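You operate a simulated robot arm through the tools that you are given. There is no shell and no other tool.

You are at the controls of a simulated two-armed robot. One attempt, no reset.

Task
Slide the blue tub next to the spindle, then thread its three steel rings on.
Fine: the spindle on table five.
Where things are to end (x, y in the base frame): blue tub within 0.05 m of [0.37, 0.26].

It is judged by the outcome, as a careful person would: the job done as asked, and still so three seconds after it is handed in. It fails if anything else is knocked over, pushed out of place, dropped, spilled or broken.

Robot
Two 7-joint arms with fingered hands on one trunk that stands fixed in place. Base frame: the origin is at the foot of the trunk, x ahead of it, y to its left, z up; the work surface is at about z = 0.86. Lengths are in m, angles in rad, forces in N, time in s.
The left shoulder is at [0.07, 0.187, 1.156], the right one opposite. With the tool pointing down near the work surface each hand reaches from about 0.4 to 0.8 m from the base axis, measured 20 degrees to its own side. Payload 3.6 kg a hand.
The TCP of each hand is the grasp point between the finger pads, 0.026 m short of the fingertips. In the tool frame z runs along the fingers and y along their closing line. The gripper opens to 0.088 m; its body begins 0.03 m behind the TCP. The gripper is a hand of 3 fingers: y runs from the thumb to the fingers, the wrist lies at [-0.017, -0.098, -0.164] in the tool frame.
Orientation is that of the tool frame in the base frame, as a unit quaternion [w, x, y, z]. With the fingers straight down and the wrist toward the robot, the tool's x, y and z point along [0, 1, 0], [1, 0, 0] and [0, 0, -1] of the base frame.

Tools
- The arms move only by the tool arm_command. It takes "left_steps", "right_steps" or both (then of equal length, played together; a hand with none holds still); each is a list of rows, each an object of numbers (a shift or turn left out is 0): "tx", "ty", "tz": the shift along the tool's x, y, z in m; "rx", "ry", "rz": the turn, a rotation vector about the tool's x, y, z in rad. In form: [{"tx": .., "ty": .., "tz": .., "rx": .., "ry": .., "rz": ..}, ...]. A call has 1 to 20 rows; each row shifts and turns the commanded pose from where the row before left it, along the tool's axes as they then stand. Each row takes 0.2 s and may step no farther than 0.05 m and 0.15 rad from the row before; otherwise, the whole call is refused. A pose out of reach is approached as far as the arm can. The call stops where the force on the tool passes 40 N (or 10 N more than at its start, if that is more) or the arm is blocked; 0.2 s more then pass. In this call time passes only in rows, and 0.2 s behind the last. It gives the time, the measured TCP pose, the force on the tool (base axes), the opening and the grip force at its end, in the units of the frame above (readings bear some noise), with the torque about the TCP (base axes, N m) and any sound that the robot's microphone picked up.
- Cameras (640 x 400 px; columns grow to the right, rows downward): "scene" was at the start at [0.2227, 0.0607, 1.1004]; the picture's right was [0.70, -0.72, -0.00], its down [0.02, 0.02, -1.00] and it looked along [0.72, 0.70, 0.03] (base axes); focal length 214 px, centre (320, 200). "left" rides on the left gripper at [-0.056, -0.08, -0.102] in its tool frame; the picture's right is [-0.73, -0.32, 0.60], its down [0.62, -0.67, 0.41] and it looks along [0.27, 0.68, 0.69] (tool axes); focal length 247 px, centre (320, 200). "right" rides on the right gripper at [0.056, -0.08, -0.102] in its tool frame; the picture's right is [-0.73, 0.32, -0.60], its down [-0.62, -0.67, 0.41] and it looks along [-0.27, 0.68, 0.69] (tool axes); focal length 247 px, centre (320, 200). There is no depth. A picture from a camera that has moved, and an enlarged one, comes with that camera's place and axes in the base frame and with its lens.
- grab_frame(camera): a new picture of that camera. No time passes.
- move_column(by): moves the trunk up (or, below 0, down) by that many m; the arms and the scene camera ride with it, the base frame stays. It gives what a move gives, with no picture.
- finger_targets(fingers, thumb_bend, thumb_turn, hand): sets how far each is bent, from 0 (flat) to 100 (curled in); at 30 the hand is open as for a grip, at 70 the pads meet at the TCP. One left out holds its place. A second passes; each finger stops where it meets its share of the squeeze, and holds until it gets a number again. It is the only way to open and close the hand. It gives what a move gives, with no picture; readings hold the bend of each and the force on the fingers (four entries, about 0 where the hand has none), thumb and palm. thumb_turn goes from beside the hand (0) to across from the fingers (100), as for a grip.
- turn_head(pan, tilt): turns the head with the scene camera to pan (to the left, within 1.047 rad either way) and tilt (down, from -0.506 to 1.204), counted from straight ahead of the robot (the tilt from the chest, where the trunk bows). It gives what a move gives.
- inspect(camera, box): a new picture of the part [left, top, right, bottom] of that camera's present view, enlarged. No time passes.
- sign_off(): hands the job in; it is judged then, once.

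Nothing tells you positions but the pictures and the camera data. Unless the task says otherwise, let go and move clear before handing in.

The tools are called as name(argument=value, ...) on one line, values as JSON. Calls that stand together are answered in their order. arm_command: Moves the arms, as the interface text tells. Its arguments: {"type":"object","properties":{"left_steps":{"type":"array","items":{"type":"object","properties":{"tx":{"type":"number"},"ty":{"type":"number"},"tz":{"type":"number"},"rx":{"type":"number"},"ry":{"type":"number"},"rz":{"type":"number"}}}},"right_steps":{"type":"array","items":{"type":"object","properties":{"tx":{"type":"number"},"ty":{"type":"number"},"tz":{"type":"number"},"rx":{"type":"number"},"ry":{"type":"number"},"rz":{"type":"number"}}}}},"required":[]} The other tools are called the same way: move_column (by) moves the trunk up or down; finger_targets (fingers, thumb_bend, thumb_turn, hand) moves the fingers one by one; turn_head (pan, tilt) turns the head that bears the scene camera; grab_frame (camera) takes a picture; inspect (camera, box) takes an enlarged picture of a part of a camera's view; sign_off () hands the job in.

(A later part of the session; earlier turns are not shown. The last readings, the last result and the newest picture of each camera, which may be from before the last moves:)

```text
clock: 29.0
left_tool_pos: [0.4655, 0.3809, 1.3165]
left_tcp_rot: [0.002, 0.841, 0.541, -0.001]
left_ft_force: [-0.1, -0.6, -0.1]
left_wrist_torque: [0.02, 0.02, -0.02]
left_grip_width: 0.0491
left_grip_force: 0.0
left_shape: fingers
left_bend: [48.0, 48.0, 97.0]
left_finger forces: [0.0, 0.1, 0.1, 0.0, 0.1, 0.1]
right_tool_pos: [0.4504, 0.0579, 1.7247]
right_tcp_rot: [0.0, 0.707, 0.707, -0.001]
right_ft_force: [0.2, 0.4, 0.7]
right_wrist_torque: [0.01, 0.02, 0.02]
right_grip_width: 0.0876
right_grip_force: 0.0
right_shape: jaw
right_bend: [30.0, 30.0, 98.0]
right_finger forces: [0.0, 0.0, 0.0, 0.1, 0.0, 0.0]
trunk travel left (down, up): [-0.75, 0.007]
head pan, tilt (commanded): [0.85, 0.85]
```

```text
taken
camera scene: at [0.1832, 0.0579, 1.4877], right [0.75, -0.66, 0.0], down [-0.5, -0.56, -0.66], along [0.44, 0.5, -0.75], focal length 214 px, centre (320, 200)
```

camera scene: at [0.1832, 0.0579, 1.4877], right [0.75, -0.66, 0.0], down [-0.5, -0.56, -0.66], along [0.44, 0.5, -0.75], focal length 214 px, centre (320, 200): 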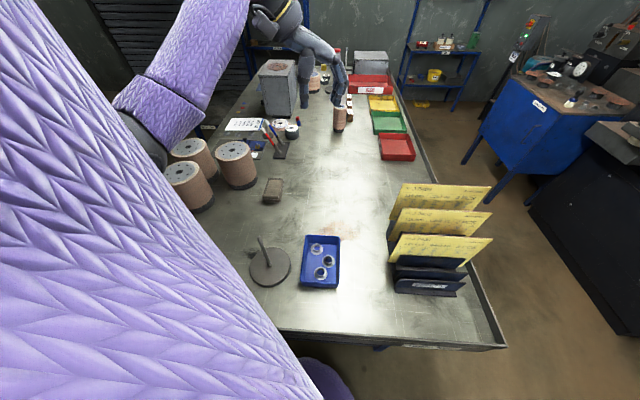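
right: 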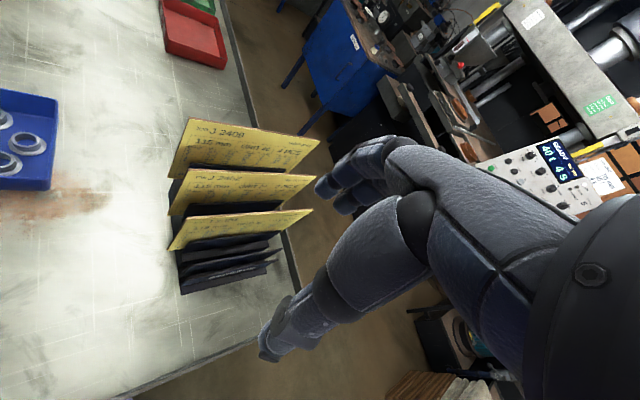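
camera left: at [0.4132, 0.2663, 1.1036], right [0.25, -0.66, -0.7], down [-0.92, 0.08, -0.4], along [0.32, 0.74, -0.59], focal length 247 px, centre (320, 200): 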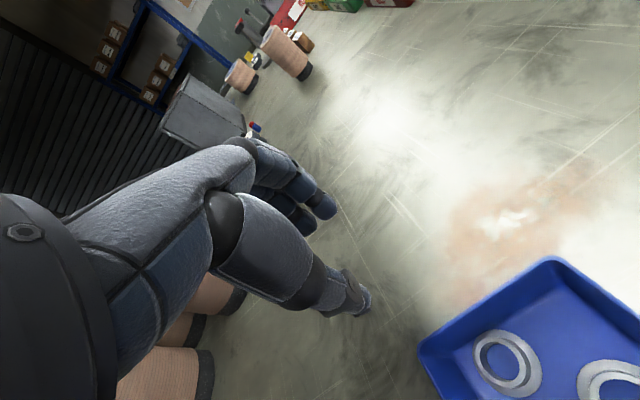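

The elbow swung outward nicely, clear of the bench. I'll continue the turn to about −90° and measure the tub again from this high view.

arm_command(left_steps=[{"rz": 0.1433}, {"rz": 0.1433}, {"rz": 0.1433}, {"rz": 0.1433}, {"rz": 0.1433}, {"rz": 0.1433}, {"rz": 0.1433}, {"rz": 0.1433}])

grab_frame(camera="scene")

inspect(camera="scene", box=[235, 220, 355, 300])

grab_frame(camera="left")

```text
clock: 30.8
left_tool_pos: [0.4659, 0.3802, 1.3177]
left_tcp_rot: [0.002, 1.0, -0.001, 0.0]
left_ft_force: [0.1, -0.1, 0.0]
left_wrist_torque: [0.02, 0.02, 0.01]
left_grip_width: 0.0492
left_grip_force: 0.1
left_shape: fingers
left_bend: [48.0, 48.0, 97.0]
left_finger forces: [0.0, 0.1, 0.0, 0.0, 0.0, 0.1]
right_tool_pos: [0.4513, 0.056, 1.7235]
right_tcp_rot: [0.0, 0.707, 0.707, 0.001]
right_ft_force: [-0.7, -0.3, -0.1]
right_wrist_torque: [0.0, 0.0, 0.03]
right_grip_width: 0.0878
right_grip_force: 0.0
right_shape: jaw
right_bend: [30.0, 30.0, 98.0]
right_finger forces: [0.0, 0.1, 0.0, 0.0, 0.1, 0.1]
trunk travel left (down, up): [-0.75, 0.007]
head pan, tilt (commanded): [0.85, 0.85]
```

```text
taken
camera scene: at [0.1837, 0.0571, 1.4876], right [0.75, -0.66, 0.0], down [-0.5, -0.56, -0.66], along [0.44, 0.5, -0.75], focal length 214 px, centre (320, 200)
```

scene: 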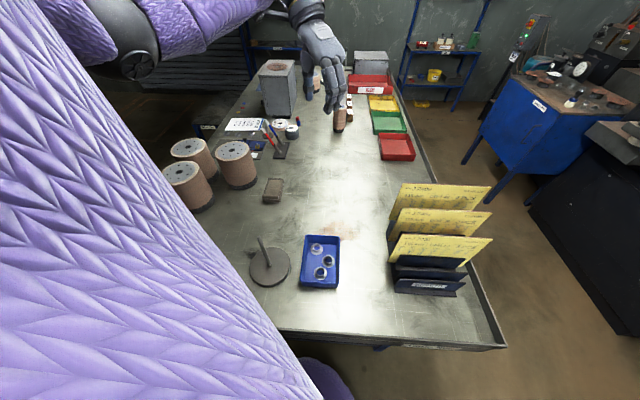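

```text
5.00 times, centred on (295, 260) of scene
camera zoom: at [0.1837, 0.0571, 1.4876], right [0.75, -0.66, 0.0], down [-0.5, -0.56, -0.66], along [0.44, 0.5, -0.75], focal length 1072 px, centre (445, -100)
```

zoom: 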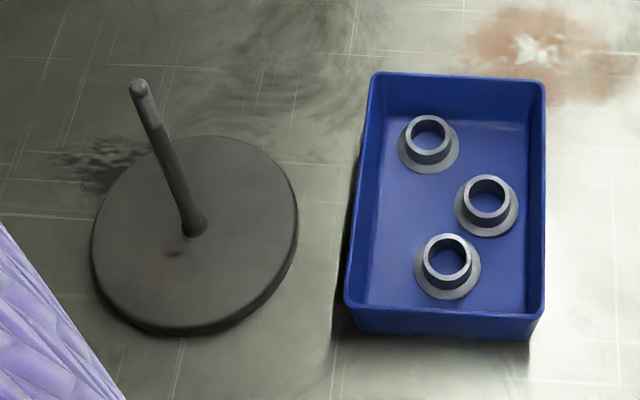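

```text
taken
camera left: at [0.4098, 0.4592, 1.4186], right [-0.73, 0.32, -0.6], down [0.62, 0.66, -0.41], along [0.27, -0.68, -0.69], focal length 247 px, centre (320, 200)
```

left: 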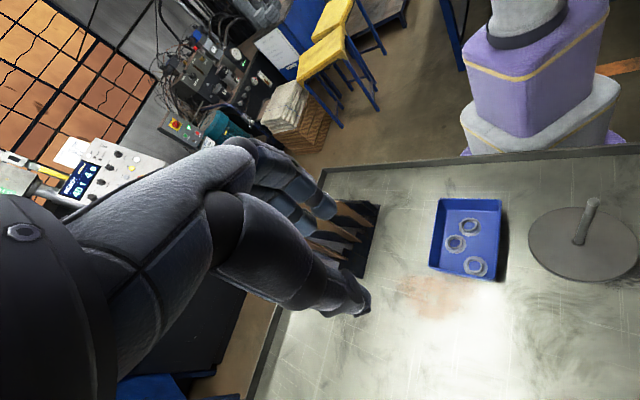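

Wrist-left works well. From this view the tub centre is (0.377, 0.272), spindle (0.255, 0.369), and ring hubs A (0.397, 0.315), B (0.396, 0.261), C (0.353, 0.248). I'll take C first, turning to about −55° and moving above it.

arm_command(left_steps=[{"rz": -0.1222, "tz": 0.036}, {"rz": -0.1222, "tz": 0.036}, {"rz": -0.1222, "tz": 0.036}, {"rz": -0.1222, "tz": 0.036}, {"rz": -0.1222, "tz": 0.036}])

arm_command(left_steps=[{"tx": -0.028, "ty": 0.0072}, {"tx": -0.028, "ty": 0.0072}, {"tx": -0.028, "ty": 0.0072}])

grab_frame(camera="scene")

grab_frame(camera="left")

```text
clock: 32.0
left_tool_pos: [0.4664, 0.3789, 1.1405]
left_tcp_rot: [0.002, 0.954, 0.301, 0.0]
left_ft_force: [0.3, 0.5, -0.4]
left_wrist_torque: [-0.04, 0.01, 0.02]
left_grip_width: 0.0491
left_grip_force: 0.1
left_shape: fingers
left_bend: [48.0, 48.0, 97.0]
left_finger forces: [0.1, 0.0, 0.0, 0.0, 0.0, 0.0]
right_tool_pos: [0.4508, 0.0571, 1.7239]
right_tcp_rot: [0.0, 0.707, 0.707, 0.0]
right_ft_force: [0.1, 0.7, 0.2]
right_wrist_torque: [-0.02, 0.01, -0.01]
right_grip_width: 0.0876
right_grip_force: 0.0
right_shape: jaw
right_bend: [30.0, 30.0, 98.0]
right_finger forces: [0.0, 0.1, 0.0, 0.0, 0.1, 0.0]
trunk travel left (down, up): [-0.75, 0.007]
head pan, tilt (commanded): [0.85, 0.85]
```

```text
clock: 32.8
left_tool_pos: [0.4099, 0.3123, 1.139]
left_tcp_rot: [0.002, 0.954, 0.301, 0.0]
left_ft_force: [0.2, 0.7, 0.4]
left_wrist_torque: [0.02, 0.04, -0.03]
left_grip_width: 0.0492
left_grip_force: 0.1
left_shape: fingers
left_bend: [48.0, 48.0, 97.0]
left_finger forces: [0.0, 0.1, 0.0, 0.1, 0.0, 0.0]
right_tool_pos: [0.4495, 0.0563, 1.7238]
right_tcp_rot: [0.0, 0.708, 0.706, 0.001]
right_ft_force: [0.2, -0.2, 0.7]
right_wrist_torque: [0.0, 0.04, -0.03]
right_grip_width: 0.0876
right_grip_force: 0.0
right_shape: jaw
right_bend: [30.0, 30.0, 98.0]
right_finger forces: [0.1, 0.0, 0.1, 0.0, 0.0, 0.0]
trunk travel left (down, up): [-0.75, 0.007]
head pan, tilt (commanded): [0.85, 0.85]
```

```text
taken
camera scene: at [0.1827, 0.0571, 1.4878], right [0.75, -0.66, 0.0], down [-0.5, -0.56, -0.66], along [0.44, 0.5, -0.75], focal length 214 px, centre (320, 200)
```

scene: 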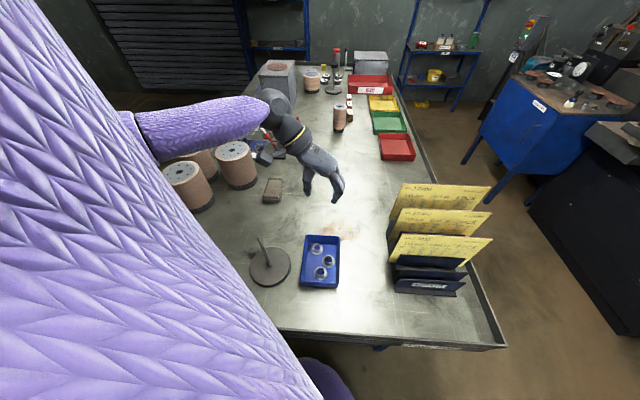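

```text
taken
camera left: at [0.3176, 0.3448, 1.2411], right [-0.78, -0.16, -0.6], down [0.13, 0.9, -0.41], along [0.61, -0.4, -0.69], focal length 247 px, centre (320, 200)
```

left: 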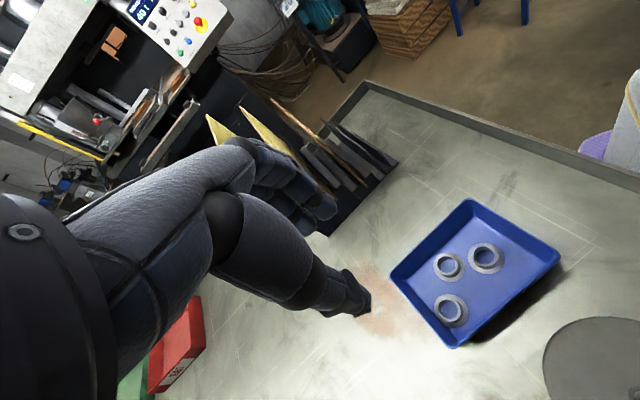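

Taking C with this yaw would bring the wrist and forearm low over the spindle post. Turning the hand further, to about −135°, keeps the wrist on the far side away from the post, so I'll test that up here.

arm_command(left_steps=[{"rz": 0.1396}, {"rz": 0.1396}, {"rz": 0.1396}, {"rz": 0.1396}, {"rz": 0.1396}, {"rz": 0.1396}, {"rz": 0.1396}, {"rz": 0.1396}, {"rz": 0.1396}, {"rz": 0.1396}])

grab_frame(camera="scene")

grab_frame(camera="left")

```text
clock: 35.0
left_tool_pos: [0.4097, 0.3147, 1.138]
left_tcp_rot: [0.001, 0.924, -0.383, 0.0]
left_ft_force: [0.7, 0.7, -0.2]
left_wrist_torque: [0.0, 0.01, 0.03]
left_grip_width: 0.0488
left_grip_force: 0.0
left_shape: fingers
left_bend: [48.0, 48.0, 97.0]
left_finger forces: [0.0, 0.1, 0.1, 0.0, 0.0, 0.1]
right_tool_pos: [0.4511, 0.0554, 1.7244]
right_tcp_rot: [0.001, 0.707, 0.707, 0.0]
right_ft_force: [0.1, -0.3, -0.3]
right_wrist_torque: [-0.01, -0.01, 0.0]
right_grip_width: 0.0876
right_grip_force: 0.0
right_shape: jaw
right_bend: [30.0, 30.0, 98.0]
right_finger forces: [0.0, 0.0, 0.0, 0.0, 0.0, 0.0]
trunk travel left (down, up): [-0.75, 0.007]
head pan, tilt (commanded): [0.85, 0.85]
```

```text
taken
camera scene: at [0.1835, 0.0569, 1.4877], right [0.75, -0.66, 0.0], down [-0.5, -0.56, -0.66], along [0.44, 0.5, -0.75], focal length 214 px, centre (320, 200)
```

scene: 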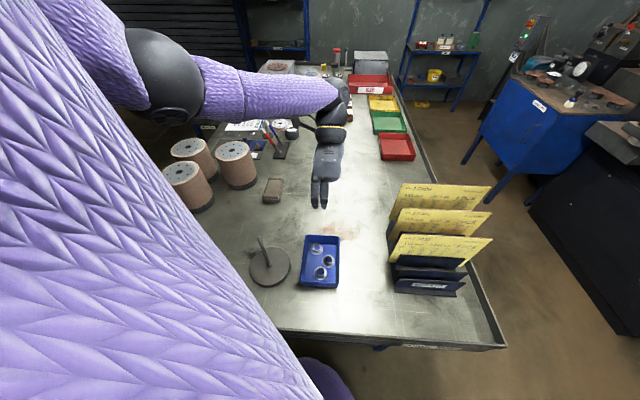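

```text
taken
camera left: at [0.4265, 0.4095, 1.239], right [-0.29, 0.74, -0.6], down [0.91, 0.03, -0.41], along [-0.29, -0.67, -0.69], focal length 247 px, centre (320, 200)
```

left: 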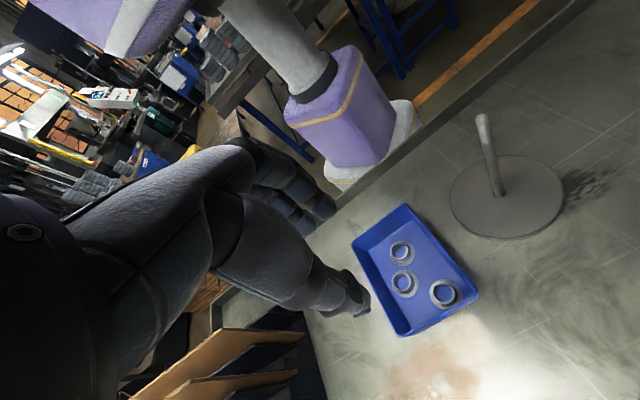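

Reached without trouble, and the left camera now sees both the tub and the spindle. I'll zoom in to place the rings relative to the hand.

inspect(camera="left", box=[340, 200, 500, 340])

inspect(camera="left", box=[440, 100, 600, 240])

```text
2.86 times, centred on (420, 270) of left
camera zoom: at [0.4265, 0.4095, 1.239], right [-0.29, 0.74, -0.6], down [0.91, 0.03, -0.41], along [-0.29, -0.67, -0.69], focal length 706 px, centre (34, 0)
```

zoom: 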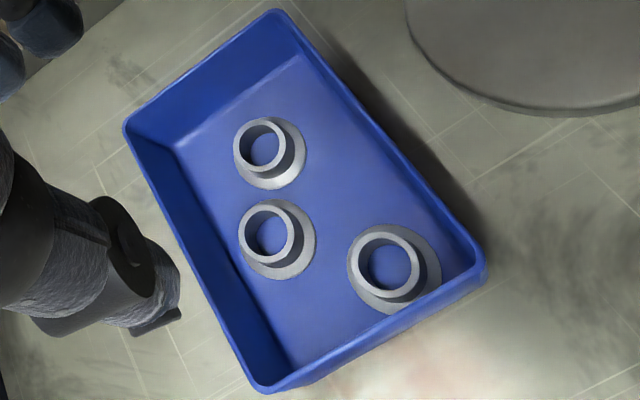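

```text
2.86 times, centred on (520, 170) of left
camera zoom: at [0.4265, 0.4095, 1.239], right [-0.29, 0.74, -0.6], down [0.91, 0.03, -0.41], along [-0.29, -0.67, -0.69], focal length 706 px, centre (-251, 286)
```

zoom: 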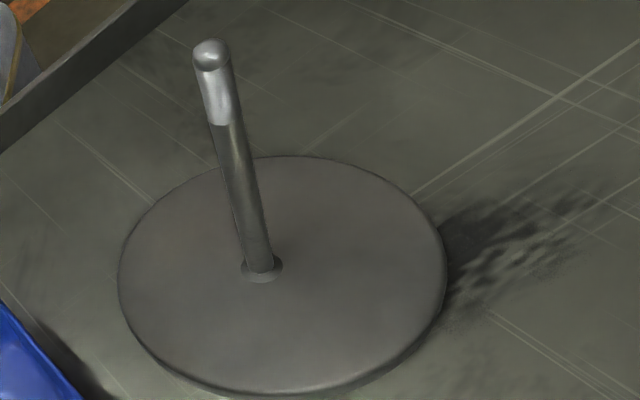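

Combining both cameras: spindle at (0.2535, 0.3685), ring C at about (0.3545, 0.2515), B (0.399, 0.264), A (0.399, 0.3195), hub tops near z ≈ 0.874. I'll lower the trunk so the arm can reach down and move above ring C.

move_column(by=-0.13)

arm_command(left_steps=[{"tx": 0.001, "ty": 0.021}, {"tx": 0.002, "ty": 0.021}, {"tx": 0.001, "ty": 0.021}, {"tx": 0.002, "ty": 0.021}])

grab_frame(camera="left")

grab_frame(camera="scene")

```text
clock: 36.6
left_tool_pos: [0.4087, 0.3136, 1.008]
left_tcp_rot: [0.001, 0.924, -0.383, 0.001]
left_ft_force: [0.3, 0.5, -0.5]
left_wrist_torque: [0.0, 0.0, 0.0]
left_grip_width: 0.0491
left_grip_force: 0.1
left_shape: fingers
left_bend: [48.0, 48.0, 97.0]
left_finger forces: [0.0, 0.0, 0.0, 0.1, 0.1, 0.0]
right_tool_pos: [0.4503, 0.0555, 1.595]
right_tcp_rot: [-0.001, 0.708, 0.706, 0.0]
right_ft_force: [0.2, -1.5, -0.1]
right_wrist_torque: [0.01, 0.01, -0.04]
right_grip_width: 0.0879
right_grip_force: 0.1
right_shape: jaw
right_bend: [30.0, 30.0, 98.0]
right_finger forces: [0.1, 0.0, 0.2, 0.1, 0.1, 0.0]
trunk travel left (down, up): [-0.62, 0.137]
head pan, tilt (commanded): [0.85, 0.85]
```

```text
clock: 37.6
left_tool_pos: [0.3511, 0.25, 1.0069]
left_tcp_rot: [0.001, 0.924, -0.383, 0.0]
left_ft_force: [-0.2, 0.1, 0.6]
left_wrist_torque: [0.01, -0.02, 0.01]
left_grip_width: 0.049
left_grip_force: 0.2
left_shape: fingers
left_bend: [48.0, 48.0, 97.0]
left_finger forces: [0.0, 0.1, 0.0, 0.1, 0.0, 0.0]
right_tool_pos: [0.4507, 0.0549, 1.5946]
right_tcp_rot: [0.001, 0.707, 0.707, 0.0]
right_ft_force: [-0.6, -0.3, 0.6]
right_wrist_torque: [-0.02, -0.02, 0.0]
right_grip_width: 0.0876
right_grip_force: 0.0
right_shape: jaw
right_bend: [30.0, 30.0, 98.0]
right_finger forces: [0.0, 0.0, 0.0, 0.0, 0.0, 0.1]
trunk travel left (down, up): [-0.62, 0.137]
head pan, tilt (commanded): [0.85, 0.85]
```

```text
taken
camera left: at [0.3678, 0.3461, 1.1081], right [-0.29, 0.74, -0.6], down [0.91, 0.03, -0.41], along [-0.29, -0.67, -0.69], focal length 247 px, centre (320, 200)
```

left: 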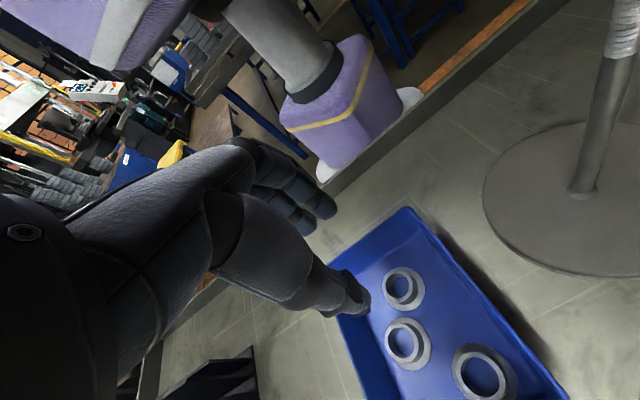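

```text
taken
camera scene: at [0.1837, 0.057, 1.3573], right [0.75, -0.66, 0.0], down [-0.5, -0.56, -0.66], along [0.44, 0.5, -0.75], focal length 214 px, centre (320, 200)
```

scene: 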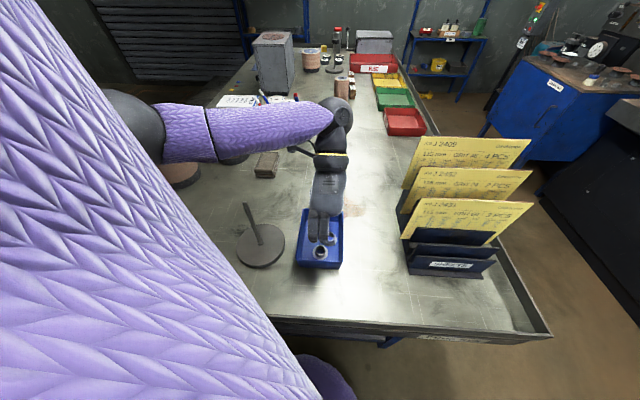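

The hand is above ring C at z ≈ 1.007, with the forearm well above the spindle. I'll zoom in to fine-align with ring C.

inspect(camera="left", box=[340, 240, 500, 380])

inspect(camera="scene", box=[280, 180, 370, 280])

```text
2.86 times, centred on (420, 310) of left
camera zoom: at [0.3678, 0.3461, 1.1081], right [-0.29, 0.74, -0.6], down [0.91, 0.03, -0.41], along [-0.29, -0.67, -0.69], focal length 706 px, centre (34, -114)
```

zoom: 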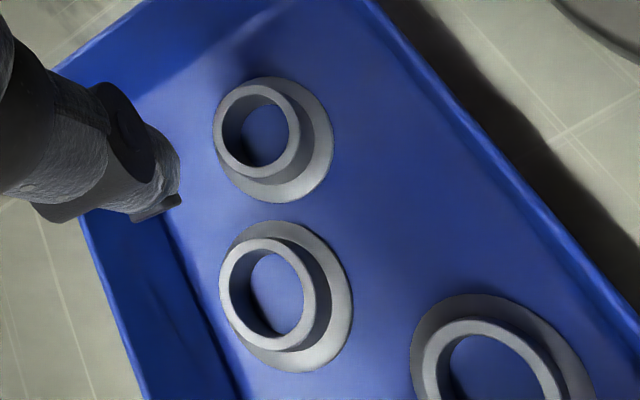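

```text
4.00 times, centred on (325, 230) of scene
camera zoom: at [0.1837, 0.057, 1.3573], right [0.75, -0.66, 0.0], down [-0.5, -0.56, -0.66], along [0.44, 0.5, -0.75], focal length 858 px, centre (300, 80)
```

zoom: 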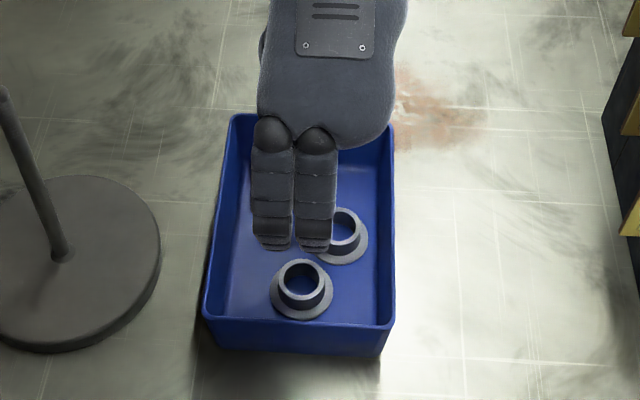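

Ring C is within about 2 mm of the grasp axis. I'll narrow the fingers a little so they clear ring B and the near wall, then go down to rim height and check.

finger_targets(hand="left", fingers=53, thumb_bend=53)

arm_command(left_steps=[{"tx": 0.001, "tz": 0.025}, {"tz": 0.025}, {"tz": 0.025}])

grab_frame(camera="left")

inspect(camera="scene", box=[280, 180, 370, 280])

```text
clock: 38.6
left_tool_pos: [0.3514, 0.2506, 1.0063]
left_tcp_rot: [0.001, 0.924, -0.383, 0.001]
left_ft_force: [-0.6, -0.6, -0.1]
left_wrist_torque: [0.0, 0.03, 0.01]
left_grip_width: 0.0391
left_grip_force: 0.0
left_shape: fingers
left_bend: [53.0, 53.0, 97.0]
left_finger forces: [0.0, 0.0, 0.0, 0.0, 0.1, 0.1]
right_tool_pos: [0.4496, 0.0558, 1.5943]
right_tcp_rot: [0.0, 0.707, 0.707, 0.0]
right_ft_force: [-0.2, 0.1, 0.1]
right_wrist_torque: [0.01, 0.02, 0.0]
right_grip_width: 0.0879
right_grip_force: 0.1
right_shape: jaw
right_bend: [30.0, 30.0, 98.0]
right_finger forces: [0.0, 0.0, 0.0, 0.0, 0.0, 0.0]
trunk travel left (down, up): [-0.62, 0.137]
head pan, tilt (commanded): [0.85, 0.85]
```

```text
clock: 39.4
left_tool_pos: [0.3526, 0.2517, 0.9296]
left_tcp_rot: [0.001, 0.924, -0.383, 0.0]
left_ft_force: [-0.5, 0.3, 0.0]
left_wrist_torque: [-0.01, 0.01, 0.03]
left_grip_width: 0.039
left_grip_force: 0.1
left_shape: fingers
left_bend: [53.0, 53.0, 97.0]
left_finger forces: [0.0, 0.0, 0.0, 0.1, 0.1, 0.0]
right_tool_pos: [0.4506, 0.0555, 1.5934]
right_tcp_rot: [0.0, 0.707, 0.708, 0.0]
right_ft_force: [0.1, -0.3, 0.7]
right_wrist_torque: [0.0, 0.03, -0.02]
right_grip_width: 0.0879
right_grip_force: 0.1
right_shape: jaw
right_bend: [30.0, 30.0, 98.0]
right_finger forces: [0.0, 0.0, 0.1, 0.0, 0.0, 0.0]
trunk travel left (down, up): [-0.62, 0.137]
head pan, tilt (commanded): [0.85, 0.85]
```

```text
taken
camera left: at [0.3688, 0.346, 1.0312], right [-0.29, 0.74, -0.6], down [0.91, 0.03, -0.41], along [-0.29, -0.67, -0.69], focal length 247 px, centre (320, 200)
```

left: 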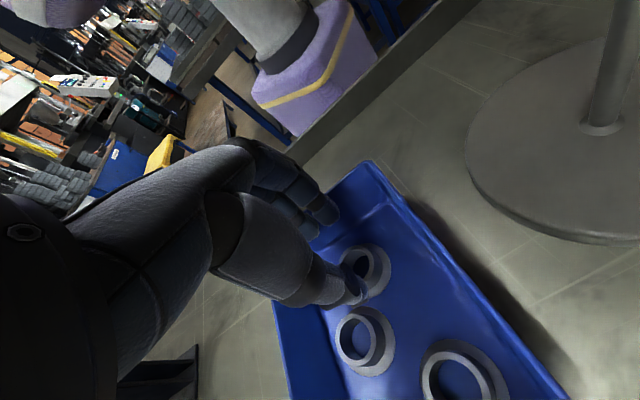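

```text
4.00 times, centred on (325, 230) of scene
camera zoom: at [0.1844, 0.0571, 1.3572], right [0.75, -0.66, 0.0], down [-0.5, -0.56, -0.66], along [0.44, 0.5, -0.75], focal length 858 px, centre (300, 80)
```

zoom: 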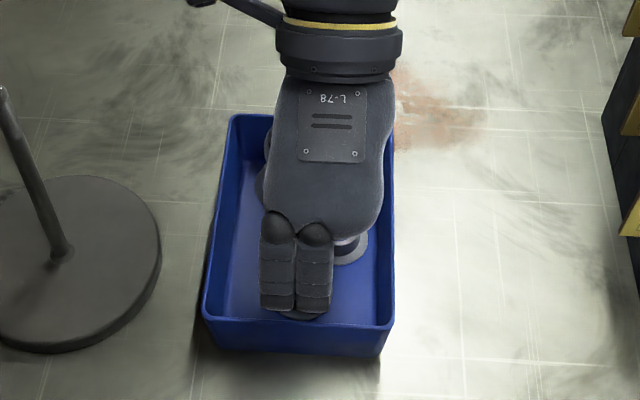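

Clear of the rim so far. Zooming in once more to check alignment on ring C before the last few centimetres.

inspect(camera="left", box=[300, 170, 420, 320])

```text
2.67 times, centred on (360, 245) of left
camera zoom: at [0.3688, 0.346, 1.0312], right [-0.29, 0.74, -0.6], down [0.91, 0.03, -0.41], along [-0.29, -0.67, -0.69], focal length 659 px, centre (213, 80)
```

zoom: 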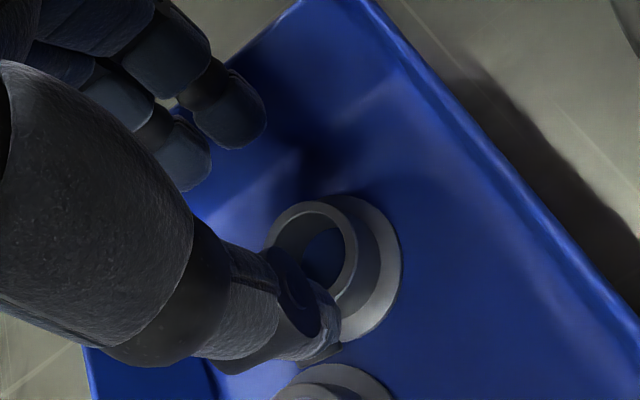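

The grasp axis is within 2 mm of the ring's centre. Going down the last 4 cm slowly.

arm_command(left_steps=[{"tx": 0.001, "tz": 0.014}, {"tz": 0.014}, {"tz": 0.011}])

inspect(camera="left", box=[270, 150, 420, 320])

inspect(camera="scene", box=[280, 190, 370, 280])

```text
clock: 40.2
left_tool_pos: [0.353, 0.2488, 0.8947]
left_tcp_rot: [0.001, 0.924, -0.383, 0.003]
left_ft_force: [-0.3, 1.1, 10.2]
left_wrist_torque: [0.16, -0.12, 0.01]
left_grip_width: 0.0385
left_grip_force: 5.1
left_shape: fingers
left_bend: [53.0, 53.0, 97.0]
left_finger forces: [1.2, 1.3, 0.0, 0.0, 8.2, 0.1]
right_tool_pos: [0.4492, 0.0554, 1.594]
right_tcp_rot: [0.001, 0.707, 0.708, 0.001]
right_ft_force: [-0.8, -0.9, -1.2]
right_wrist_torque: [0.04, 0.02, -0.04]
right_grip_width: 0.0876
right_grip_force: 0.1
right_shape: jaw
right_bend: [30.0, 30.0, 98.0]
right_finger forces: [0.0, 0.1, 0.1, 0.1, 0.1, 0.0]
trunk travel left (down, up): [-0.62, 0.137]
head pan, tilt (commanded): [0.85, 0.85]
```

```text
2.35 times, centred on (345, 235) of left
camera zoom: at [0.3703, 0.3439, 0.9963], right [-0.29, 0.74, -0.6], down [0.91, 0.03, -0.41], along [-0.29, -0.67, -0.69], focal length 581 px, centre (261, 118)
```

zoom: 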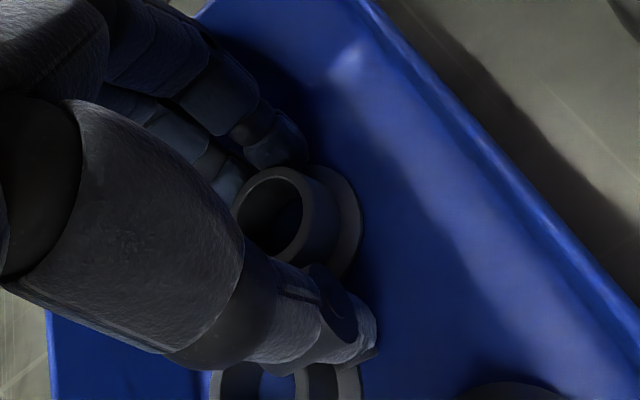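

```text
4.44 times, centred on (325, 235) of scene
camera zoom: at [0.1831, 0.0565, 1.3576], right [0.75, -0.66, 0.0], down [-0.5, -0.56, -0.66], along [0.44, 0.5, -0.75], focal length 953 px, centre (298, 44)
```

zoom: 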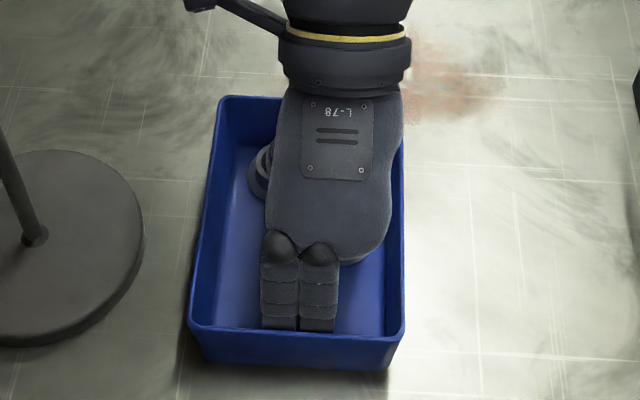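

The fingertips have just met the flange (about 10 N), so the flange top is at z ≈ 0.869. I'll ease up 5 mm and close on the hub.

arm_command(left_steps=[{"tz": -0.006}, {}])

finger_targets(hand="left", fingers=58, thumb_bend=58)

```text
clock: 40.8
left_tool_pos: [0.3534, 0.2484, 0.8998]
left_tcp_rot: [0.001, 0.924, -0.383, 0.0]
left_ft_force: [-0.7, 0.1, 0.4]
left_wrist_torque: [0.0, -0.04, -0.01]
left_grip_width: 0.0385
left_grip_force: 0.0
left_shape: fingers
left_bend: [53.0, 53.0, 97.0]
left_finger forces: [0.0, 0.0, 0.0, 0.0, 0.1, 0.1]
right_tool_pos: [0.4505, 0.0544, 1.5942]
right_tcp_rot: [0.001, 0.707, 0.707, 0.0]
right_ft_force: [-0.6, -0.1, 0.1]
right_wrist_torque: [0.01, 0.02, 0.02]
right_grip_width: 0.0875
right_grip_force: 0.1
right_shape: jaw
right_bend: [30.0, 30.0, 98.0]
right_finger forces: [0.0, 0.0, 0.0, 0.0, 0.0, 0.0]
trunk travel left (down, up): [-0.62, 0.137]
head pan, tilt (commanded): [0.85, 0.85]
```

```text
clock: 41.8
left_tool_pos: [0.3531, 0.248, 0.9012]
left_tcp_rot: [0.001, 0.924, -0.383, 0.0]
left_ft_force: [-0.8, 0.7, 0.2]
left_wrist_torque: [-0.02, -0.02, 0.0]
left_grip_width: 0.0303
left_grip_force: 0.0
left_shape: fingers
left_bend: [57.0, 57.0, 97.0]
left_finger forces: [0.0, 0.0, 0.0, 0.1, 0.0, 0.0]
right_tool_pos: [0.4504, 0.0559, 1.5936]
right_tcp_rot: [0.0, 0.706, 0.708, 0.001]
right_ft_force: [-0.3, -0.4, 0.4]
right_wrist_torque: [-0.02, 0.0, -0.03]
right_grip_width: 0.0878
right_grip_force: 0.0
right_shape: jaw
right_bend: [30.0, 30.0, 98.0]
right_finger forces: [0.0, 0.1, 0.0, 0.0, 0.1, 0.0]
trunk travel left (down, up): [-0.62, 0.137]
head pan, tilt (commanded): [0.85, 0.85]
```

The pads are now just at the hub. I'll go down 2 mm for more overlap and tighten to hold the ring.

arm_command(left_steps=[{"tz": 0.002}])

finger_targets(hand="left", fingers=63, thumb_bend=63)

inspect(camera="left", box=[270, 150, 420, 320])

```text
clock: 42.2
left_tool_pos: [0.3538, 0.2492, 0.898]
left_tcp_rot: [0.001, 0.924, -0.383, 0.001]
left_ft_force: [-0.5, -0.5, -0.6]
left_wrist_torque: [0.0, 0.0, 0.01]
left_grip_width: 0.0302
left_grip_force: 0.1
left_shape: fingers
left_bend: [57.0, 57.0, 97.0]
left_finger forces: [0.0, 0.0, 0.0, 0.1, 0.0, 0.0]
right_tool_pos: [0.4508, 0.0554, 1.5944]
right_tcp_rot: [0.0, 0.707, 0.707, -0.001]
right_ft_force: [-0.3, -0.3, -0.4]
right_wrist_torque: [-0.01, 0.01, -0.04]
right_grip_width: 0.0876
right_grip_force: 0.1
right_shape: jaw
right_bend: [30.0, 30.0, 98.0]
right_finger forces: [0.0, 0.0, 0.1, 0.0, 0.1, 0.1]
trunk travel left (down, up): [-0.62, 0.137]
head pan, tilt (commanded): [0.85, 0.85]
```

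```text
clock: 43.2
left_tool_pos: [0.3549, 0.2492, 0.8967]
left_tcp_rot: [0.001, 0.924, -0.383, 0.0]
left_ft_force: [0.1, -0.2, -0.3]
left_wrist_torque: [0.0, 0.04, -0.01]
left_grip_width: 0.0248
left_grip_force: 4.0
left_shape: fingers
left_bend: [60.0, 59.0, 97.0]
left_finger forces: [2.4, 1.5, 0.0, 0.1, 3.8, 0.0]
right_tool_pos: [0.4513, 0.055, 1.5943]
right_tcp_rot: [0.0, 0.707, 0.707, 0.0]
right_ft_force: [-0.3, -0.1, 0.4]
right_wrist_torque: [0.03, -0.02, 0.01]
right_grip_width: 0.0876
right_grip_force: 0.1
right_shape: jaw
right_bend: [30.0, 30.0, 98.0]
right_finger forces: [0.1, 0.1, 0.1, 0.0, 0.0, 0.1]
trunk travel left (down, up): [-0.62, 0.137]
head pan, tilt (commanded): [0.85, 0.85]
```

```text
2.35 times, centred on (345, 235) of left
camera zoom: at [0.3709, 0.3445, 0.9996], right [-0.29, 0.74, -0.6], down [0.91, 0.03, -0.41], along [-0.29, -0.67, -0.69], focal length 581 px, centre (261, 118)
```

zoom: 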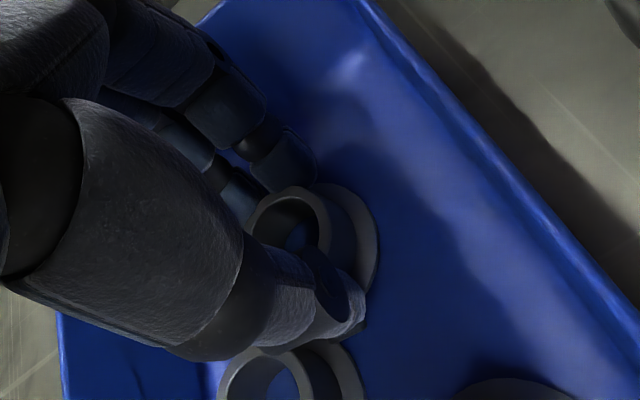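

Gripping at 4 N. A bit tighter before I lift.

finger_targets(hand="left", fingers=67, thumb_bend=67)

arm_command(left_steps=[{"tz": -0.008}, {"tz": -0.015}, {"tz": -0.02}, {"tz": -0.02}])

grab_frame(camera="left")

inspect(camera="scene", box=[280, 180, 370, 280])

```text
clock: 44.2
left_tool_pos: [0.3544, 0.2487, 0.899]
left_tcp_rot: [0.001, 0.924, -0.383, 0.0]
left_ft_force: [-0.4, 1.3, -0.7]
left_wrist_torque: [-0.01, 0.0, 0.0]
left_grip_width: 0.0237
left_grip_force: 7.3
left_shape: fingers
left_bend: [62.0, 59.0, 97.0]
left_finger forces: [4.5, 2.9, 0.0, 0.0, 7.1, 0.0]
right_tool_pos: [0.4508, 0.0553, 1.5938]
right_tcp_rot: [0.0, 0.706, 0.708, 0.0]
right_ft_force: [0.4, -0.2, 0.2]
right_wrist_torque: [-0.02, 0.02, 0.0]
right_grip_width: 0.0878
right_grip_force: 0.1
right_shape: jaw
right_bend: [30.0, 30.0, 98.0]
right_finger forces: [0.0, 0.0, 0.1, 0.0, 0.0, 0.0]
trunk travel left (down, up): [-0.62, 0.137]
head pan, tilt (commanded): [0.85, 0.85]
```

```text
clock: 45.2
left_tool_pos: [0.3552, 0.2496, 0.9613]
left_tcp_rot: [0.002, 0.924, -0.383, 0.0]
left_ft_force: [0.0, 0.6, 0.2]
left_wrist_torque: [-0.02, 0.0, -0.02]
left_grip_width: 0.0237
left_grip_force: 6.9
left_shape: fingers
left_bend: [62.0, 59.0, 97.0]
left_finger forces: [4.4, 2.9, 0.0, 0.1, 7.1, 0.0]
right_tool_pos: [0.4506, 0.0559, 1.594]
right_tcp_rot: [0.0, 0.707, 0.707, 0.0]
right_ft_force: [0.1, 1.0, -0.6]
right_wrist_torque: [0.01, 0.02, 0.0]
right_grip_width: 0.0876
right_grip_force: 0.1
right_shape: jaw
right_bend: [30.0, 30.0, 98.0]
right_finger forces: [0.0, 0.0, 0.1, 0.0, 0.0, 0.0]
trunk travel left (down, up): [-0.62, 0.137]
head pan, tilt (commanded): [0.85, 0.85]
```

```text
taken
camera left: at [0.3716, 0.3441, 1.0633], right [-0.29, 0.74, -0.6], down [0.91, 0.03, -0.41], along [-0.29, -0.67, -0.68], focal length 247 px, centre (320, 200)
```

left: 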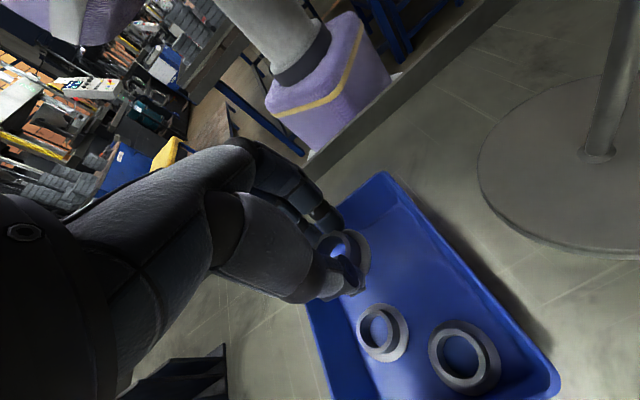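

```text
4.00 times, centred on (325, 230) of scene
camera zoom: at [0.184, 0.0573, 1.3572], right [0.75, -0.66, 0.0], down [-0.5, -0.56, -0.66], along [0.44, 0.5, -0.75], focal length 858 px, centre (300, 80)
```

zoom: 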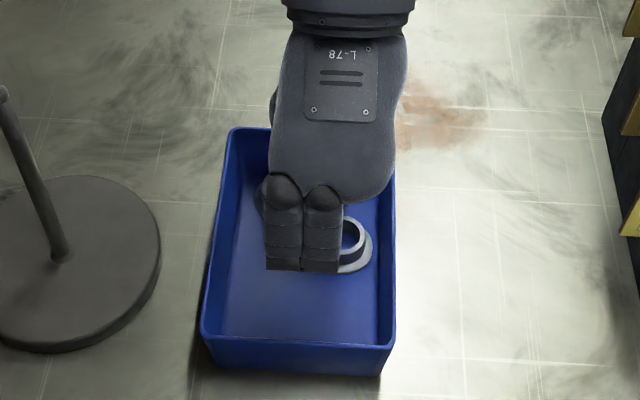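

Ring C is in the hand and lifted clear. I'll raise it with the trunk to above the spindle's top, then bring it across.

move_column(by=0.13)

arm_command(left_steps=[{"tx": -0.02, "tz": -0.01}, {"tx": -0.025, "tz": -0.01}, {"tx": -0.025}, {"tx": -0.025, "ty": -0.003}, {"tx": -0.02, "ty": -0.003}])

grab_frame(camera="left")

grab_frame(camera="scene")

```text
clock: 46.8
left_tool_pos: [0.3546, 0.2473, 1.0901]
left_tcp_rot: [0.001, 0.924, -0.383, 0.0]
left_ft_force: [-0.7, 0.4, 0.7]
left_wrist_torque: [0.02, -0.02, 0.0]
left_grip_width: 0.0238
left_grip_force: 6.7
left_shape: fingers
left_bend: [62.0, 59.0, 97.0]
left_finger forces: [4.3, 3.0, 0.1, 0.0, 7.0, 0.0]
right_tool_pos: [0.4518, 0.056, 1.723]
right_tcp_rot: [0.001, 0.707, 0.707, -0.001]
right_ft_force: [-0.4, 0.2, -0.3]
right_wrist_torque: [-0.02, -0.01, -0.02]
right_grip_width: 0.0877
right_grip_force: 0.0
right_shape: jaw
right_bend: [30.0, 30.0, 98.0]
right_finger forces: [0.0, 0.0, 0.1, 0.2, 0.0, 0.1]
trunk travel left (down, up): [-0.75, 0.007]
head pan, tilt (commanded): [0.85, 0.85]
```

```text
clock: 48.0
left_tool_pos: [0.2769, 0.3336, 1.1096]
left_tcp_rot: [0.001, 0.924, -0.383, 0.001]
left_ft_force: [0.5, 0.6, -0.1]
left_wrist_torque: [-0.01, 0.0, 0.04]
left_grip_width: 0.0236
left_grip_force: 7.0
left_shape: fingers
left_bend: [62.0, 59.0, 97.0]
left_finger forces: [4.4, 2.9, 0.0, 0.1, 6.9, 0.1]
right_tool_pos: [0.4499, 0.0555, 1.724]
right_tcp_rot: [0.0, 0.707, 0.707, 0.0]
right_ft_force: [0.0, -1.1, -0.1]
right_wrist_torque: [-0.02, 0.02, 0.01]
right_grip_width: 0.0876
right_grip_force: 0.0
right_shape: jaw
right_bend: [30.0, 30.0, 98.0]
right_finger forces: [0.0, 0.0, 0.1, 0.1, 0.0, 0.0]
trunk travel left (down, up): [-0.75, 0.007]
head pan, tilt (commanded): [0.85, 0.85]
```

```text
taken
camera left: at [0.294, 0.4295, 1.2119], right [-0.29, 0.74, -0.6], down [0.91, 0.03, -0.41], along [-0.29, -0.67, -0.68], focal length 247 px, centre (320, 200)
```

left: 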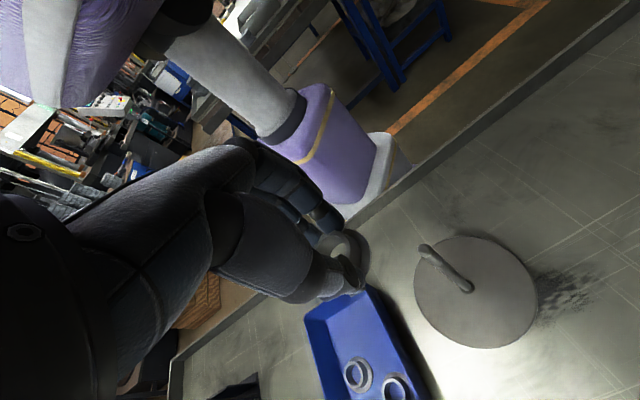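

```text
taken
camera scene: at [0.1827, 0.0577, 1.4877], right [0.75, -0.66, 0.0], down [-0.5, -0.56, -0.66], along [0.44, 0.5, -0.75], focal length 214 px, centre (320, 200)
```

scene: 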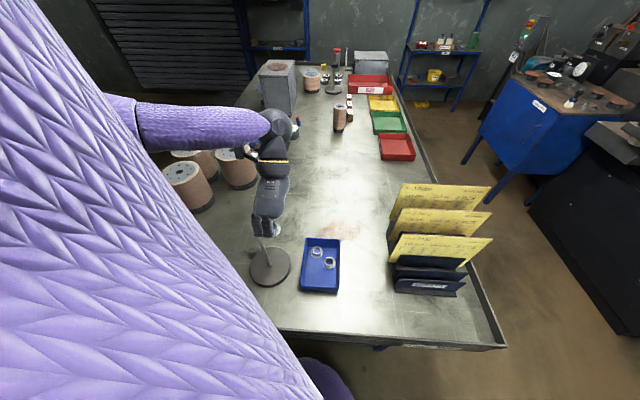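

The ring is at z ≈ 1.08, a few centimetres short of the spindle. I'll zoom in to measure the ring's centre and the post top in the hand's frame.

inspect(camera="left", box=[300, 210, 480, 310])

inspect(camera="scene", box=[230, 180, 310, 290])

```text
3.56 times, centred on (390, 260) of left
camera zoom: at [0.294, 0.4295, 1.2119], right [-0.29, 0.74, -0.6], down [0.91, 0.03, -0.41], along [-0.29, -0.67, -0.68], focal length 878 px, centre (71, -13)
```

zoom: 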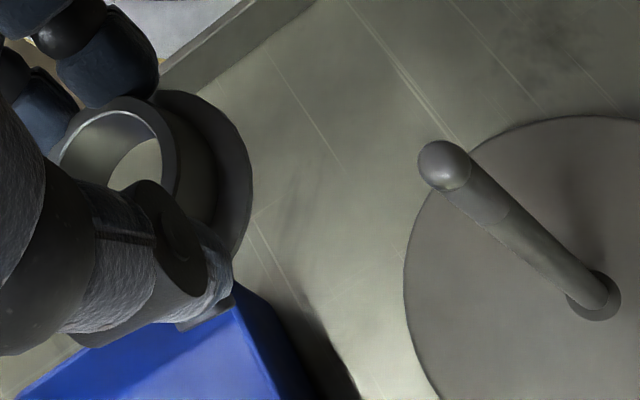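

```text
3.64 times, centred on (270, 235) of scene
camera zoom: at [0.1827, 0.0577, 1.4877], right [0.75, -0.66, 0.0], down [-0.5, -0.56, -0.66], along [0.44, 0.5, -0.75], focal length 780 px, centre (502, 73)
```

zoom: 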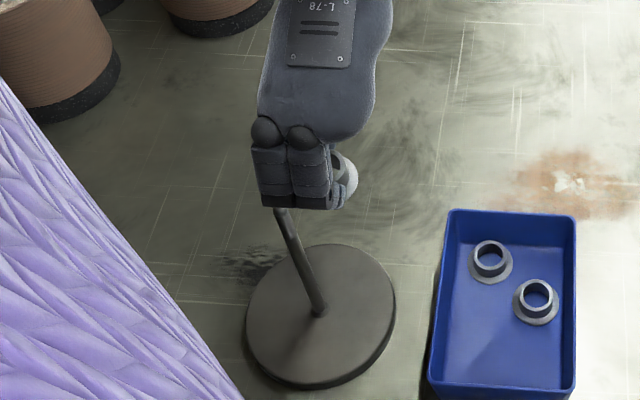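

Let me look closer at how the ring sits in the fingers from the robot side.

inspect(camera="scene", box=[250, 205, 290, 240])

inspect(camera="left", box=[300, 210, 380, 300])

```text
11.43 times, centred on (270, 222) of scene
camera zoom: at [0.1827, 0.0577, 1.4877], right [0.75, -0.66, 0.0], down [-0.5, -0.56, -0.66], along [0.44, 0.5, -0.75], focal length 2451 px, centre (891, -57)
```

zoom: 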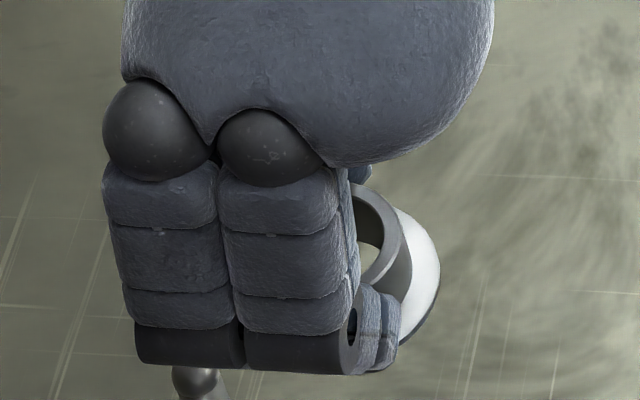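

```text
4.44 times, centred on (340, 255) of left
camera zoom: at [0.294, 0.4295, 1.2119], right [-0.29, 0.74, -0.6], down [0.91, 0.03, -0.41], along [-0.29, -0.67, -0.68], focal length 1098 px, centre (231, -44)
```

zoom: 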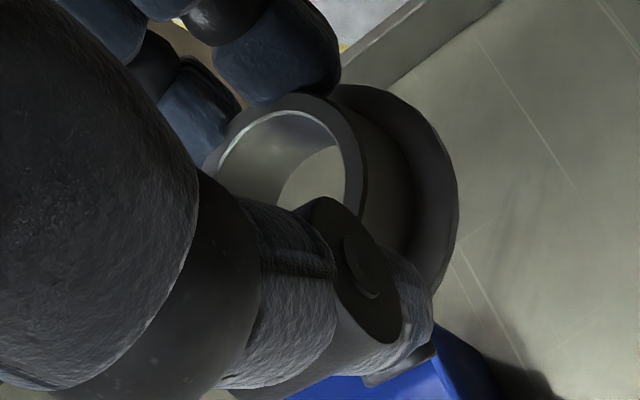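

The ring sits nearly level in the grip, centred within about 1–2 mm of the tool axis; the post top is at (−0.041, −0.007) in the tool frame. I'll move over it and check again before lowering.

arm_command(left_steps=[{"tx": -0.014, "ty": -0.002}, {"tx": -0.014, "ty": -0.002}, {"tx": -0.012, "ty": -0.002}, {}])

inspect(camera="left", box=[290, 210, 410, 310])

inspect(camera="scene", box=[220, 180, 300, 290])

```text
clock: 49.0
left_tool_pos: [0.2541, 0.3655, 1.1119]
left_tcp_rot: [0.001, 0.924, -0.383, 0.001]
left_ft_force: [-0.4, 0.7, 0.2]
left_wrist_torque: [-0.02, -0.02, 0.02]
left_grip_width: 0.0236
left_grip_force: 7.7
left_shape: fingers
left_bend: [62.0, 59.0, 97.0]
left_finger forces: [4.5, 2.9, 0.0, 0.0, 7.1, 0.0]
right_tool_pos: [0.4504, 0.0561, 1.7225]
right_tcp_rot: [0.0, 0.707, 0.707, 0.0]
right_ft_force: [-0.8, -0.2, 0.3]
right_wrist_torque: [-0.02, 0.02, -0.01]
right_grip_width: 0.0878
right_grip_force: 0.1
right_shape: jaw
right_bend: [30.0, 30.0, 98.0]
right_finger forces: [0.0, 0.1, 0.0, 0.0, 0.0, 0.0]
trunk travel left (down, up): [-0.75, 0.007]
head pan, tilt (commanded): [0.85, 0.85]
```

```text
4.00 times, centred on (350, 260) of left
camera zoom: at [0.2702, 0.4619, 1.2131], right [-0.29, 0.74, -0.6], down [0.91, 0.03, -0.41], along [-0.29, -0.67, -0.69], focal length 988 px, centre (200, -40)
```

zoom: 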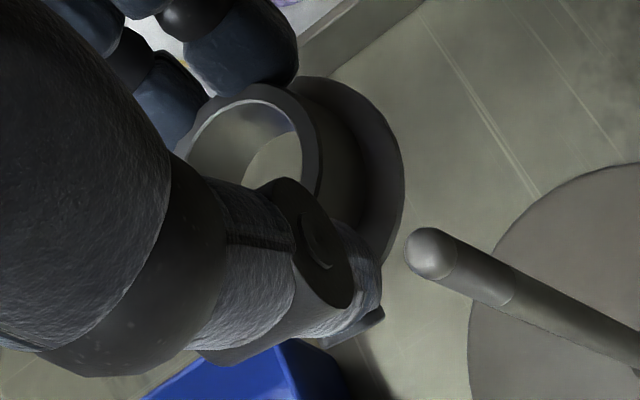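

```text
3.64 times, centred on (260, 235) of scene
camera zoom: at [0.1831, 0.0573, 1.4877], right [0.75, -0.66, 0.0], down [-0.5, -0.56, -0.66], along [0.44, 0.5, -0.75], focal length 780 px, centre (538, 73)
```

zoom: 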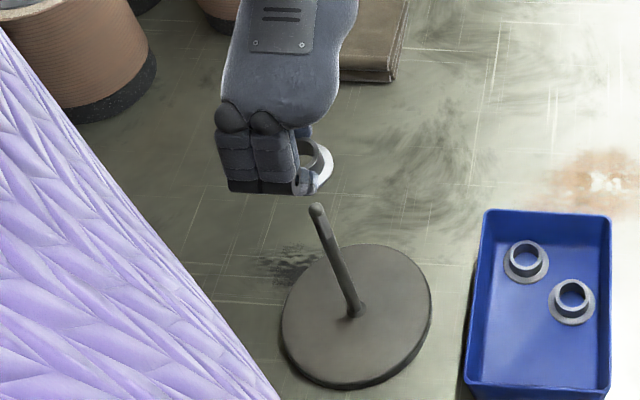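

The post and ring appear aligned to about 1–2 mm in the left camera. I'll lower to just above the post top and double-check from both cameras.

arm_command(left_steps=[{"tz": 0.015}, {"tz": 0.015}, {"tz": 0.008}, {}])

inspect(camera="left", box=[300, 210, 400, 290])

inspect(camera="scene", box=[230, 195, 290, 250])

```text
clock: 50.0
left_tool_pos: [0.2533, 0.3654, 1.0734]
left_tcp_rot: [0.001, 0.924, -0.383, 0.0]
left_ft_force: [-0.1, -0.4, -0.5]
left_wrist_torque: [0.0, -0.01, -0.01]
left_grip_width: 0.0236
left_grip_force: 7.1
left_shape: fingers
left_bend: [62.0, 59.0, 97.0]
left_finger forces: [4.5, 2.9, 0.1, 0.0, 7.0, 0.1]
right_tool_pos: [0.4504, 0.0569, 1.7244]
right_tcp_rot: [0.0, 0.708, 0.707, -0.001]
right_ft_force: [-0.8, 0.2, 0.1]
right_wrist_torque: [-0.01, 0.01, -0.02]
right_grip_width: 0.0879
right_grip_force: 0.1
right_shape: jaw
right_bend: [30.0, 30.0, 98.0]
right_finger forces: [0.0, 0.1, 0.1, 0.0, 0.0, 0.0]
trunk travel left (down, up): [-0.75, 0.007]
head pan, tilt (commanded): [0.85, 0.85]
```

```text
5.00 times, centred on (350, 250) of left
camera zoom: at [0.27, 0.4617, 1.1746], right [-0.29, 0.74, -0.6], down [0.91, 0.03, -0.41], along [-0.29, -0.67, -0.69], focal length 1235 px, centre (170, -50)
```

zoom: 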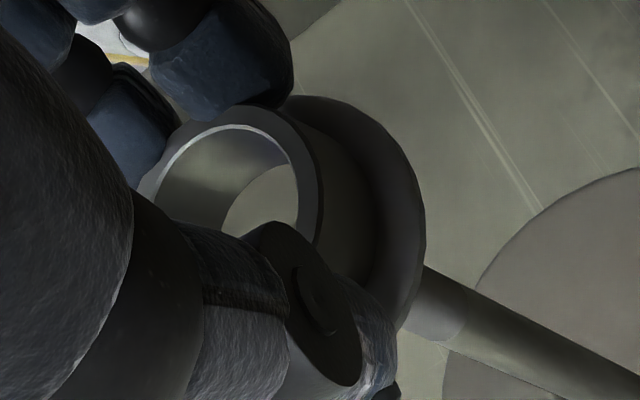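

```text
7.27 times, centred on (260, 222) of scene
camera zoom: at [0.1831, 0.0572, 1.4877], right [0.75, -0.66, 0.0], down [-0.5, -0.56, -0.66], along [0.44, 0.5, -0.75], focal length 1560 px, centre (756, 36)
```

zoom: 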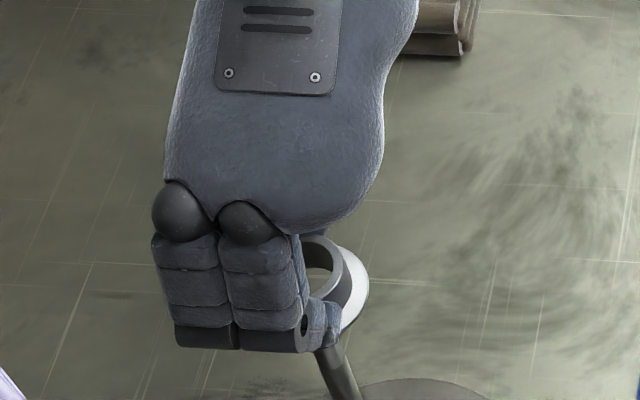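

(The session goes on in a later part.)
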